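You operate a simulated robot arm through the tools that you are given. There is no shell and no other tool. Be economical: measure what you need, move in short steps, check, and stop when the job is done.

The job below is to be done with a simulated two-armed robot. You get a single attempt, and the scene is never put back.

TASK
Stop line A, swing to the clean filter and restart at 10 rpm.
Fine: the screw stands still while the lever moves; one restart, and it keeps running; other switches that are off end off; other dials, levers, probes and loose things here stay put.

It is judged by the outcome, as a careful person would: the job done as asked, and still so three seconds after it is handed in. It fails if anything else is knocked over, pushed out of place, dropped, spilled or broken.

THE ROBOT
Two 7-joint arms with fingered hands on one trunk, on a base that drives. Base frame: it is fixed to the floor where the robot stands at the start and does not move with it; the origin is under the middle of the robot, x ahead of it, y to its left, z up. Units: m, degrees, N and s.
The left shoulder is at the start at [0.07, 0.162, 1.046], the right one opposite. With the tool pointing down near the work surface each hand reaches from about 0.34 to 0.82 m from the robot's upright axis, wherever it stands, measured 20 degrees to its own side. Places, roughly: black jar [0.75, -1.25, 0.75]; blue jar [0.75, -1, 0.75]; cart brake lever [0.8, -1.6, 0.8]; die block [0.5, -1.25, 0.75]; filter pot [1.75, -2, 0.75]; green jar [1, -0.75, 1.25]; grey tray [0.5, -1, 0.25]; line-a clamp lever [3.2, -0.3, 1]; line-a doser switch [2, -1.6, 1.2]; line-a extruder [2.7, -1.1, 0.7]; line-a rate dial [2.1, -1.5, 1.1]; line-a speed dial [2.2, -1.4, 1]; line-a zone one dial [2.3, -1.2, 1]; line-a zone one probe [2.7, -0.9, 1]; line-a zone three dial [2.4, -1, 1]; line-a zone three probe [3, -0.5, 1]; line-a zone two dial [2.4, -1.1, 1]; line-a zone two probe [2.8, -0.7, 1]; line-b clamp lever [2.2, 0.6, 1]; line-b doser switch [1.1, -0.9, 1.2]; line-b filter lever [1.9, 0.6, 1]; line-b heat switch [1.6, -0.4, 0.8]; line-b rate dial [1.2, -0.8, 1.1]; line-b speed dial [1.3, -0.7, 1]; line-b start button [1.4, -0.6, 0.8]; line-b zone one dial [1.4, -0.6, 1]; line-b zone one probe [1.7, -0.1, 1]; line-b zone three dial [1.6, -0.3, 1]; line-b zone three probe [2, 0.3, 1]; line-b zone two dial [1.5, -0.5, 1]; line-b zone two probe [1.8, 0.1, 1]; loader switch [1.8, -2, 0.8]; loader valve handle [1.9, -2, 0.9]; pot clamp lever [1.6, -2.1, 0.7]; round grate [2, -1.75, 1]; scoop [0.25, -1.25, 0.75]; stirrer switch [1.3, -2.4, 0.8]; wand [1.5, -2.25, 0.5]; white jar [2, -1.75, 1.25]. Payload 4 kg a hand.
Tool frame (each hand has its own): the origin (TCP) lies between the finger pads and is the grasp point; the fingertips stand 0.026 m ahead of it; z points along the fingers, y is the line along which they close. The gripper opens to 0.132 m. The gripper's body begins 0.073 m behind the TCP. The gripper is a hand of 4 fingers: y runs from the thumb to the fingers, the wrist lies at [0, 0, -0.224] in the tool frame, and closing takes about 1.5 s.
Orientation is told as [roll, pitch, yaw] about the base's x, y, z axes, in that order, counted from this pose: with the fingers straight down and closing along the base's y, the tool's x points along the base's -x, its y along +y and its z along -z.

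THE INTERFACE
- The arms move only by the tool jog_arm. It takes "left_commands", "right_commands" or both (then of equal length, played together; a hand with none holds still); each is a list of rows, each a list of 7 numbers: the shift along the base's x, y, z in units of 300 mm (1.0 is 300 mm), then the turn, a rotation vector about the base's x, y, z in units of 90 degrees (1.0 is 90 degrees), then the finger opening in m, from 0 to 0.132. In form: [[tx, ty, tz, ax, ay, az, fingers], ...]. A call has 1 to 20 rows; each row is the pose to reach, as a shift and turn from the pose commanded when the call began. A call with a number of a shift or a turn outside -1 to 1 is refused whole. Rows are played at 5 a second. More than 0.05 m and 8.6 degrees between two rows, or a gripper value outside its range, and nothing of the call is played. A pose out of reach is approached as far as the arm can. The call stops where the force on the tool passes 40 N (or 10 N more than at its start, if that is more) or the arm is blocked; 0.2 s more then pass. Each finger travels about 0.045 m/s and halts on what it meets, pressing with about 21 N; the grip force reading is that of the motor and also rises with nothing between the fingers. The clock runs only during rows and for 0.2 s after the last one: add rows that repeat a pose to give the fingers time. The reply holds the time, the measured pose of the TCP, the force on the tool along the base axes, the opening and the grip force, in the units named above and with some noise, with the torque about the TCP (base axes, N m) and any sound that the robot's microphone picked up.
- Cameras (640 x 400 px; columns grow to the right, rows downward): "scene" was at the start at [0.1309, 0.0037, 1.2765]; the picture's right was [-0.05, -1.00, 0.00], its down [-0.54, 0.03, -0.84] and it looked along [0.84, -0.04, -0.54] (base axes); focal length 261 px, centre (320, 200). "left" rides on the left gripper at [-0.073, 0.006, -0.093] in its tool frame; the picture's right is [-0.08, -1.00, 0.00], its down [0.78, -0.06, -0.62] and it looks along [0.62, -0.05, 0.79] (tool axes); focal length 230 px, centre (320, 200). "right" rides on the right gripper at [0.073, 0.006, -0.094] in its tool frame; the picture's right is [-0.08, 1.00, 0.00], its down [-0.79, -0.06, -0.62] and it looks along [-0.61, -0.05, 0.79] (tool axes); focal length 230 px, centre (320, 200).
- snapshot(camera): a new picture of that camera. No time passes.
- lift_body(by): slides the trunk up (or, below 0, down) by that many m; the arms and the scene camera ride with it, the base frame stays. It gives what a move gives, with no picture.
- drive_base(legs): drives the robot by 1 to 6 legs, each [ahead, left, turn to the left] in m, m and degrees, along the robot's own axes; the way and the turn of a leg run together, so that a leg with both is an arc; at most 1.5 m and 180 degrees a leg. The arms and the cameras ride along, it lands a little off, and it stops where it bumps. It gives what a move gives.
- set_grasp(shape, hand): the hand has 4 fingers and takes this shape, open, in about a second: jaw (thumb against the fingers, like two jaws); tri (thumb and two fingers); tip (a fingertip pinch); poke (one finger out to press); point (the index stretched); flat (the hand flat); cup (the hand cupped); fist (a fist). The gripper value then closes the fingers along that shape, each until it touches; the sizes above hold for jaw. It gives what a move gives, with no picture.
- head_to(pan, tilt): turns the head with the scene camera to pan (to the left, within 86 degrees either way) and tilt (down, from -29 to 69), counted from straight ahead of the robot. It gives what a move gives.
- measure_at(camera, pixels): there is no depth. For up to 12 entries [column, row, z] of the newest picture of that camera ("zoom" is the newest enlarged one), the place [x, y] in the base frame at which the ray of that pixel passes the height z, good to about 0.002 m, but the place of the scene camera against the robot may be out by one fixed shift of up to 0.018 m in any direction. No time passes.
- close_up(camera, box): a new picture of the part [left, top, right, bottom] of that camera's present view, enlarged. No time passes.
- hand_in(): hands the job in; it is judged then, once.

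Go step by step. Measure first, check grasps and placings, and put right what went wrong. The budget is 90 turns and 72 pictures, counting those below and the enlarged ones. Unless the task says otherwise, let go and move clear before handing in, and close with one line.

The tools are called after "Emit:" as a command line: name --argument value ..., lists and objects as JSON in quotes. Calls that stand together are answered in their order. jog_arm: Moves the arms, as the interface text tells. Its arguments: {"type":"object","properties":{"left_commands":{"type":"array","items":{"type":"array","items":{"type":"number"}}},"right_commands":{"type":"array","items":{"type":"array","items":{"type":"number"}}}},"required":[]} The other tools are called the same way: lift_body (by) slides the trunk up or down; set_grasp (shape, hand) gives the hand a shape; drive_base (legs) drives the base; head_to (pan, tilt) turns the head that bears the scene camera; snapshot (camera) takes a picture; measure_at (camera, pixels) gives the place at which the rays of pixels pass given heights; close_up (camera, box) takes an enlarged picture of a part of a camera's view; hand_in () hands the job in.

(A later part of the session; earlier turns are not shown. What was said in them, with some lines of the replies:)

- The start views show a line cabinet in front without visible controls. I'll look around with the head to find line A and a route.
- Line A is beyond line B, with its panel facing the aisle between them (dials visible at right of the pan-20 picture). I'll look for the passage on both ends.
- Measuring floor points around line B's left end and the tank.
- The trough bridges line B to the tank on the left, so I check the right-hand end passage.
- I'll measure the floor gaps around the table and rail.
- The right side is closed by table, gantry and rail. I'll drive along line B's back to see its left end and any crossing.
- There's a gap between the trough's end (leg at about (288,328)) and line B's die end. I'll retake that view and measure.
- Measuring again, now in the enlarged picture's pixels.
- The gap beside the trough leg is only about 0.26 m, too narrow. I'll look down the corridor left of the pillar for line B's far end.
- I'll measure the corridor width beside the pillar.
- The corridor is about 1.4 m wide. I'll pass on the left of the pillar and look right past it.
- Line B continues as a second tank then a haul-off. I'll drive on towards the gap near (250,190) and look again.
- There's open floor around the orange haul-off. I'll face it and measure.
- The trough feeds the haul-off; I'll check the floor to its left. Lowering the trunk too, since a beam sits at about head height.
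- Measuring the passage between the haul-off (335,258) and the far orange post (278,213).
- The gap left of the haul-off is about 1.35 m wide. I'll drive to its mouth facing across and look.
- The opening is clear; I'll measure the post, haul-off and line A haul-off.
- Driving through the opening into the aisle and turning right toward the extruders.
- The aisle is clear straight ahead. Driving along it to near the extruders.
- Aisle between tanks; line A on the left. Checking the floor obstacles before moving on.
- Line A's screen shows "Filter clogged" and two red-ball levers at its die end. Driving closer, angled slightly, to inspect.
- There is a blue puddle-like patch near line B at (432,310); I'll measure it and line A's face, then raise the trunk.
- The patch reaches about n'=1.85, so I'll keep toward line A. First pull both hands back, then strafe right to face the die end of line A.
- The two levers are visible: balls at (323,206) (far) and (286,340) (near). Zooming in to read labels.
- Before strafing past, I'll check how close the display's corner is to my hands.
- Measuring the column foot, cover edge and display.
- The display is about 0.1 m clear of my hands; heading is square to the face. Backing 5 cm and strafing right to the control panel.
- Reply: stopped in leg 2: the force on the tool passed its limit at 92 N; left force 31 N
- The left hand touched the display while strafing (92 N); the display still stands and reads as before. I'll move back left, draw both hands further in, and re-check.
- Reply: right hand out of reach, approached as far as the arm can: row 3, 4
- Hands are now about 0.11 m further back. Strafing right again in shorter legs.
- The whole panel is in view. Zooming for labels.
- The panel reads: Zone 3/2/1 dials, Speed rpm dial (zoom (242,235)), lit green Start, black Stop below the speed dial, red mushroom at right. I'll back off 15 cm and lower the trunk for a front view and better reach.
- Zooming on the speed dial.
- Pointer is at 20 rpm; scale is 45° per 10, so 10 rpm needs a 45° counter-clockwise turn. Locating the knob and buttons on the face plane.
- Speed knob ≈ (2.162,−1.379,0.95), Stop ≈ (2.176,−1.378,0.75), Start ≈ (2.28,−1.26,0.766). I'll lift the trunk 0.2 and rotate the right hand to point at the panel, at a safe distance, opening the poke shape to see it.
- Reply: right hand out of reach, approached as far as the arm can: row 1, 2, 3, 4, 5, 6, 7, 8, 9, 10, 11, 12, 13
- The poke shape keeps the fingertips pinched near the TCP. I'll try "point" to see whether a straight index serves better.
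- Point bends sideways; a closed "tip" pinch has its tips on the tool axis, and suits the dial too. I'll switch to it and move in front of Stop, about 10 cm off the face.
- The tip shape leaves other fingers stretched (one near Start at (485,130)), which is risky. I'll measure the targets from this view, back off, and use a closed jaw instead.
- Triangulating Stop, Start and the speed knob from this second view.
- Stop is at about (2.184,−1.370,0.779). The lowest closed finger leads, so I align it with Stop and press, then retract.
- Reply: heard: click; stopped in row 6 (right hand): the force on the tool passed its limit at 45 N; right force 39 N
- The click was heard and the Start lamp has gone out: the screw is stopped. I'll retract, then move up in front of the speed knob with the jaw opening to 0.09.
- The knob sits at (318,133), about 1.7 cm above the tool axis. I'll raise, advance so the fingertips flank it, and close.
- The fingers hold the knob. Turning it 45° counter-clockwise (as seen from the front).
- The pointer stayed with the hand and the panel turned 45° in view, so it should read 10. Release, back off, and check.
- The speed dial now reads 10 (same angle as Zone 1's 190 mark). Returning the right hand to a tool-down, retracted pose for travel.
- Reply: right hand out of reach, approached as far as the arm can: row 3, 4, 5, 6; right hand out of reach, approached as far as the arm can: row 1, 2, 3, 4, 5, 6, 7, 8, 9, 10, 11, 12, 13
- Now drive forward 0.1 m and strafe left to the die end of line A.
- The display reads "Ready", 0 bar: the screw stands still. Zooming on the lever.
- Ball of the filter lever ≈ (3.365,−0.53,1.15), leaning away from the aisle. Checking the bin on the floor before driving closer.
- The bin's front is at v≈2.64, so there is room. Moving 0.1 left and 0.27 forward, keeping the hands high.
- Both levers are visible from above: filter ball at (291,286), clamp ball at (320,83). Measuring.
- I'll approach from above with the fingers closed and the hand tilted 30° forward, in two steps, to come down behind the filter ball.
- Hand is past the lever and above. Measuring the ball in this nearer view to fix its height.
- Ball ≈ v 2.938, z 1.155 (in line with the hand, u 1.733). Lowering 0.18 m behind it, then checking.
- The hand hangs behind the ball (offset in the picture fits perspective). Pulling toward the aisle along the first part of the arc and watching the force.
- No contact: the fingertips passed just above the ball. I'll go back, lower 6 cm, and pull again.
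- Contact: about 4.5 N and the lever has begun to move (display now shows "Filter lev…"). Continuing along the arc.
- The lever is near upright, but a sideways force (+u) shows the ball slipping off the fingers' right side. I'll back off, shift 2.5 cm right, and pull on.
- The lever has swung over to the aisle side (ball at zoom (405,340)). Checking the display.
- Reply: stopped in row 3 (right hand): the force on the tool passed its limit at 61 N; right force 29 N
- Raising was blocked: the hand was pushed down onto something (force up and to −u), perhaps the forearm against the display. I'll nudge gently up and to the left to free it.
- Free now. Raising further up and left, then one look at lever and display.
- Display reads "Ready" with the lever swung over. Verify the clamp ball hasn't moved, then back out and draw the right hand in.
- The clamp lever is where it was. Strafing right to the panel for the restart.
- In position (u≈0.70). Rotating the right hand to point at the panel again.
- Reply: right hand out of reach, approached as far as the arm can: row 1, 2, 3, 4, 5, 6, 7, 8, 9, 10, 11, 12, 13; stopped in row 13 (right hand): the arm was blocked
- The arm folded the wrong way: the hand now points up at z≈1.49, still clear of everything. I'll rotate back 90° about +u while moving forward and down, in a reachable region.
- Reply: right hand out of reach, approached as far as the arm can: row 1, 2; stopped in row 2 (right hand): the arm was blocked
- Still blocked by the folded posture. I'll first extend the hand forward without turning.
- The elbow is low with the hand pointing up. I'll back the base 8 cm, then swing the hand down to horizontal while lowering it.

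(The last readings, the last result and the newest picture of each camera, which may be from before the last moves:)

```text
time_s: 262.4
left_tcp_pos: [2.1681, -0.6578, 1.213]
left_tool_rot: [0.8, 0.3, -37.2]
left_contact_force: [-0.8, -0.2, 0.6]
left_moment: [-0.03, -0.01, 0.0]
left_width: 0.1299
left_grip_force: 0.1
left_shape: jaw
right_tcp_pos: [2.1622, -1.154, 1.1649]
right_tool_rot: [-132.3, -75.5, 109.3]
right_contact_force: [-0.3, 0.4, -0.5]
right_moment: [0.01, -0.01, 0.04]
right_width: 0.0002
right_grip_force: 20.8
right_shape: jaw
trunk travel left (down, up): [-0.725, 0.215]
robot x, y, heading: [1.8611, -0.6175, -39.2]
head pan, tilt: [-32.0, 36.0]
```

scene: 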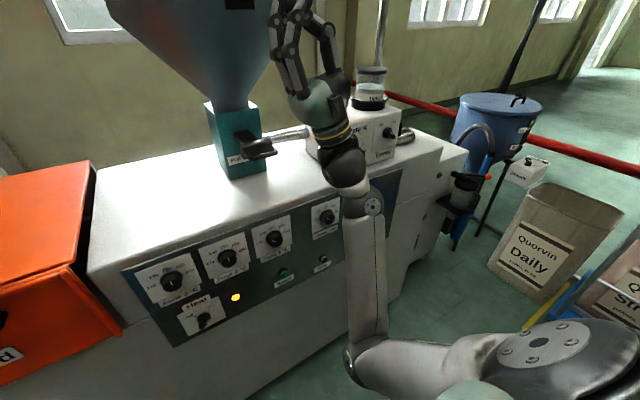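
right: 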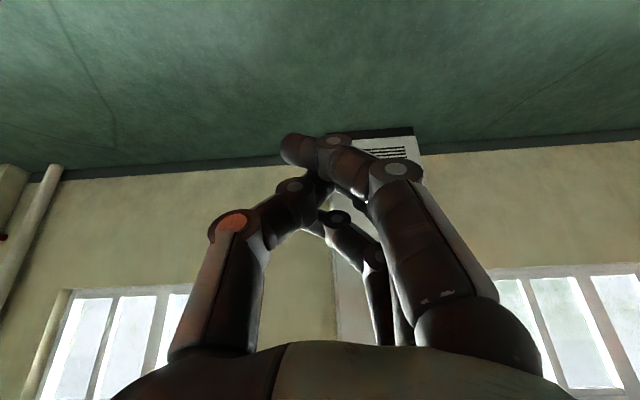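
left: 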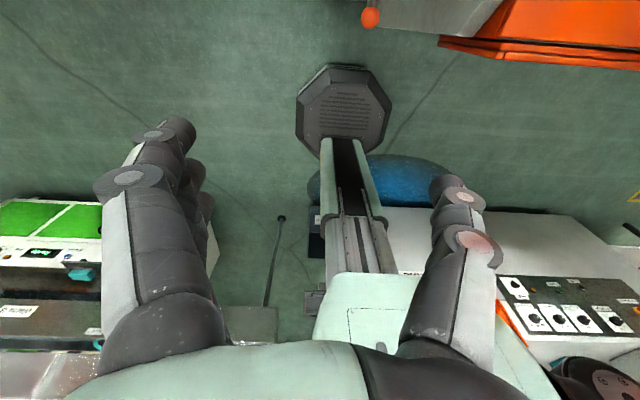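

The hand is nearly horizontal but yawed about 20° off. Correcting orientation while lowering, a little further from the panel.

Emit:
jog_arm --right_commands '[[-0.017, 0.014, -0.138, 0.026, 0.005, -0.03, 0], [-0.034, 0.028, -0.277, 0.053, 0.01, -0.06, 0], [-0.051, 0.042, -0.415, 0.079, 0.016, -0.09, 0], [-0.069, 0.057, -0.553, 0.105, 0.021, -0.12, 0], [-0.086, 0.071, -0.692, 0.132, 0.026, -0.15, 0], [-0.103, 0.085, -0.83, 0.158, 0.032, -0.18, 0], [-0.103, 0.085, -0.83, 0.158, 0.032, -0.18, 0]]'

```text
time_s: 264.0
left_tcp_pos: [2.168, -0.6581, 1.2141]
left_tool_rot: [0.9, 0.2, -37.3]
left_contact_force: [-0.4, 0.6, 0.3]
left_moment: [0.01, -0.01, 0.0]
left_width: 0.1302
left_grip_force: 0.1
left_shape: jaw
right_tcp_pos: [2.132, -1.1301, 0.9172]
right_tool_rot: [-126.1, -89.9, 86.9]
right_contact_force: [0.5, -0.5, -0.2]
right_moment: [0.0, 0.01, 0.01]
right_width: 0.0001
right_grip_force: 20.9
right_shape: jaw
trunk travel left (down, up): [-0.725, 0.215]
robot x, y, heading: [1.8618, -0.6126, -39.2]
head pan, tilt: [-32.0, 36.0]
```

Orientation is right (pitch −90°, yaw −39°). Lowering to z≈0.80 and checking alignment with Start.

Emit:
jog_arm --right_commands '[[0.007, 0.009, -0.13, 0, 0, 0, 0], [0.014, 0.017, -0.26, 0, 0, 0, 0], [0.021, 0.026, -0.38, 0, 0, 0, 0], [0.021, 0.026, -0.38, 0, 0, 0, 0]]'

Emit:
snapshot --camera "right"

```text
time_s: 265.0
left_tcp_pos: [2.1676, -0.6576, 1.2112]
left_tool_rot: [0.9, 0.1, -37.3]
left_contact_force: [-0.6, 0.1, 0.0]
left_moment: [0.0, 0.01, -0.02]
left_width: 0.1299
left_grip_force: 0.1
left_shape: jaw
right_tcp_pos: [2.1357, -1.1209, 0.8035]
right_tool_rot: [-142.6, -89.7, 103.4]
right_contact_force: [0.3, -0.5, 0.0]
right_moment: [-0.02, 0.02, -0.03]
right_width: 0.0
right_grip_force: 21.2
right_shape: jaw
trunk travel left (down, up): [-0.725, 0.215]
robot x, y, heading: [1.8609, -0.6169, -39.3]
head pan, tilt: [-32.0, 36.0]
```

```text
3 pictures are left
```

right: 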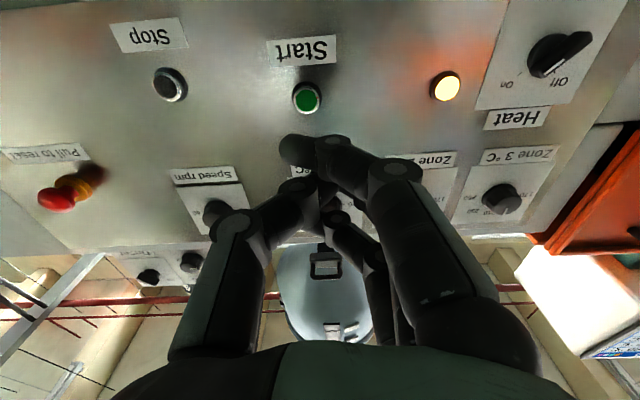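

Start is at (307,98), almost exactly the relative place Stop had (shifted 2.8 cm), so I advance straight with +2.3 cm height and press once.

Emit:
jog_arm --right_commands '[[0.103, -0.085, 0.03, 0, 0, 0, 0], [0.206, -0.169, 0.06, 0, 0, 0, 0], [0.309, -0.254, 0.077, 0, 0, 0, 0], [0.387, -0.318, 0.077, 0, 0, 0, 0], [0.425, -0.349, 0.077, 0, 0, 0, 0], [0.446, -0.366, 0.077, 0, 0, 0, 0], [0.464, -0.381, 0.077, 0, 0, 0, 0]]'

```text
time_s: 266.4
left_tcp_pos: [2.1629, -0.6551, 1.2139]
left_tool_rot: [0.7, 0.0, -37.6]
left_contact_force: [0.6, -0.4, -0.4]
left_moment: [0.0, 0.03, 0.03]
left_width: 0.1298
left_grip_force: 0.0
left_shape: jaw
right_tcp_pos: [2.2637, -1.2239, 0.8226]
right_tool_rot: [-63.4, -90.1, 24.5]
right_contact_force: [-26.9, 23.0, 13.0]
right_moment: [0.02, -0.15, 0.08]
right_width: 0.0001
right_grip_force: 21.0
right_shape: jaw
trunk travel left (down, up): [-0.725, 0.215]
robot x, y, heading: [1.8593, -0.6186, -39.2]
head pan, tilt: [-32.0, 36.0]
heard: click
stopped in row 7 (right hand): the force on the tool passed its limit at 45 N (the readings are from after the stop); the commanded pose is now the measured one
```

Click heard. Retracting straight back, then checking the lamp.

Emit:
jog_arm --right_commands '[[-0.103, 0.085, 0, 0, 0, 0, 0], [-0.206, 0.169, 0, 0, 0, 0, 0], [-0.309, 0.254, 0, 0, 0, 0, 0], [-0.412, 0.338, 0, 0, 0, 0, 0], [-0.412, 0.338, 0, 0, 0, 0, 0], [-0.412, 0.338, 0, 0, 0, 0, 0], [-0.412, 0.338, 0, 0, 0, 0, 0], [-0.412, 0.338, 0, 0, 0, 0, 0], [-0.412, 0.338, 0, 0, 0, 0, 0], [-0.412, 0.338, 0, 0, 0, 0, 0]]'

Emit:
head_to --pan 10 --tilt 12

Emit:
snapshot --camera "scene"

```text
time_s: 268.6
left_tcp_pos: [2.1666, -0.6564, 1.2121]
left_tool_rot: [0.9, 0.2, -37.3]
left_contact_force: [-0.4, 0.2, 0.0]
left_moment: [0.0, -0.03, -0.04]
left_width: 0.1299
left_grip_force: 0.1
left_shape: jaw
right_tcp_pos: [2.1395, -1.1257, 0.8176]
right_tool_rot: [-11.7, -89.4, -27.2]
right_contact_force: [-0.3, -0.2, 0.3]
right_moment: [0.0, -0.01, 0.03]
right_width: 0.0003
right_grip_force: 20.9
right_shape: jaw
trunk travel left (down, up): [-0.725, 0.215]
robot x, y, heading: [1.8592, -0.6146, -39.2]
head pan, tilt: [-32.0, 36.0]
```

```text
time_s: 269.7
left_tcp_pos: [2.1667, -0.6561, 1.2134]
left_tool_rot: [0.7, 0.2, -37.4]
left_contact_force: [-0.4, 0.5, -0.5]
left_moment: [0.02, -0.02, -0.02]
left_width: 0.1302
left_grip_force: 0.1
left_shape: jaw
right_tcp_pos: [2.1404, -1.1261, 0.8193]
right_tool_rot: [-11.2, -89.4, -27.6]
right_contact_force: [0.3, 0.4, 0.4]
right_moment: [0.01, 0.03, 0.0]
right_width: 0.0001
right_grip_force: 20.8
right_shape: jaw
trunk travel left (down, up): [-0.725, 0.215]
robot x, y, heading: [1.8617, -0.6175, -39.4]
head pan, tilt: [10.0, 12.0]
```

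```text
2 pictures are left
```

scene: 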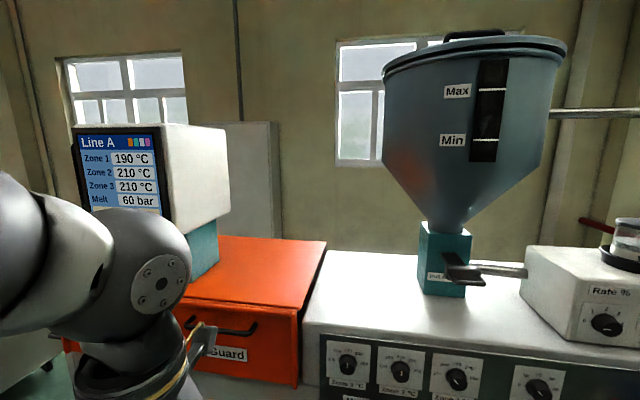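

Melt reads 60 bar, so the screw is running on the clean filter. One last look at the panel lamp and the dial.

Emit:
head_to --pan -22 --tilt 36

Emit:
close_up --camera "scene" --box '[180, 80, 500, 280]'

```text
time_s: 270.7
left_tcp_pos: [2.1669, -0.6567, 1.2132]
left_tool_rot: [0.8, 0.1, -37.3]
left_contact_force: [-0.4, 0.2, 0.8]
left_moment: [-0.04, 0.02, 0.01]
left_width: 0.13
left_grip_force: 0.1
left_shape: jaw
right_tcp_pos: [2.1398, -1.1266, 0.8185]
right_tool_rot: [-11.9, -89.4, -27.0]
right_contact_force: [-0.2, -0.3, -0.5]
right_moment: [0.0, 0.02, 0.01]
right_width: 0.0
right_grip_force: 21.3
right_shape: jaw
trunk travel left (down, up): [-0.725, 0.215]
robot x, y, heading: [1.8608, -0.6188, -39.2]
head pan, tilt: [-22.0, 36.0]
```

```text
2.00 times, centred on (340, 180) of scene
```

zoom: 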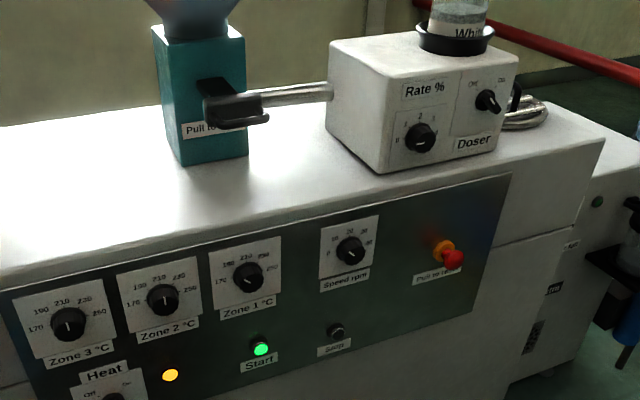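

Start is lit green, the speed pointer is at 10, and both hands are clear of the panel.

Emit:
hand_in

```text
The job is handed in.
```

Line A was stopped and the lever swung to the clean filter while the screw stood still. It was then restarted once and is running with the speed dial at 10 rpm; melt reads 60 bar. On the way, my left hand bumped line A's display once at about 92 N; it still stands and reads normally.
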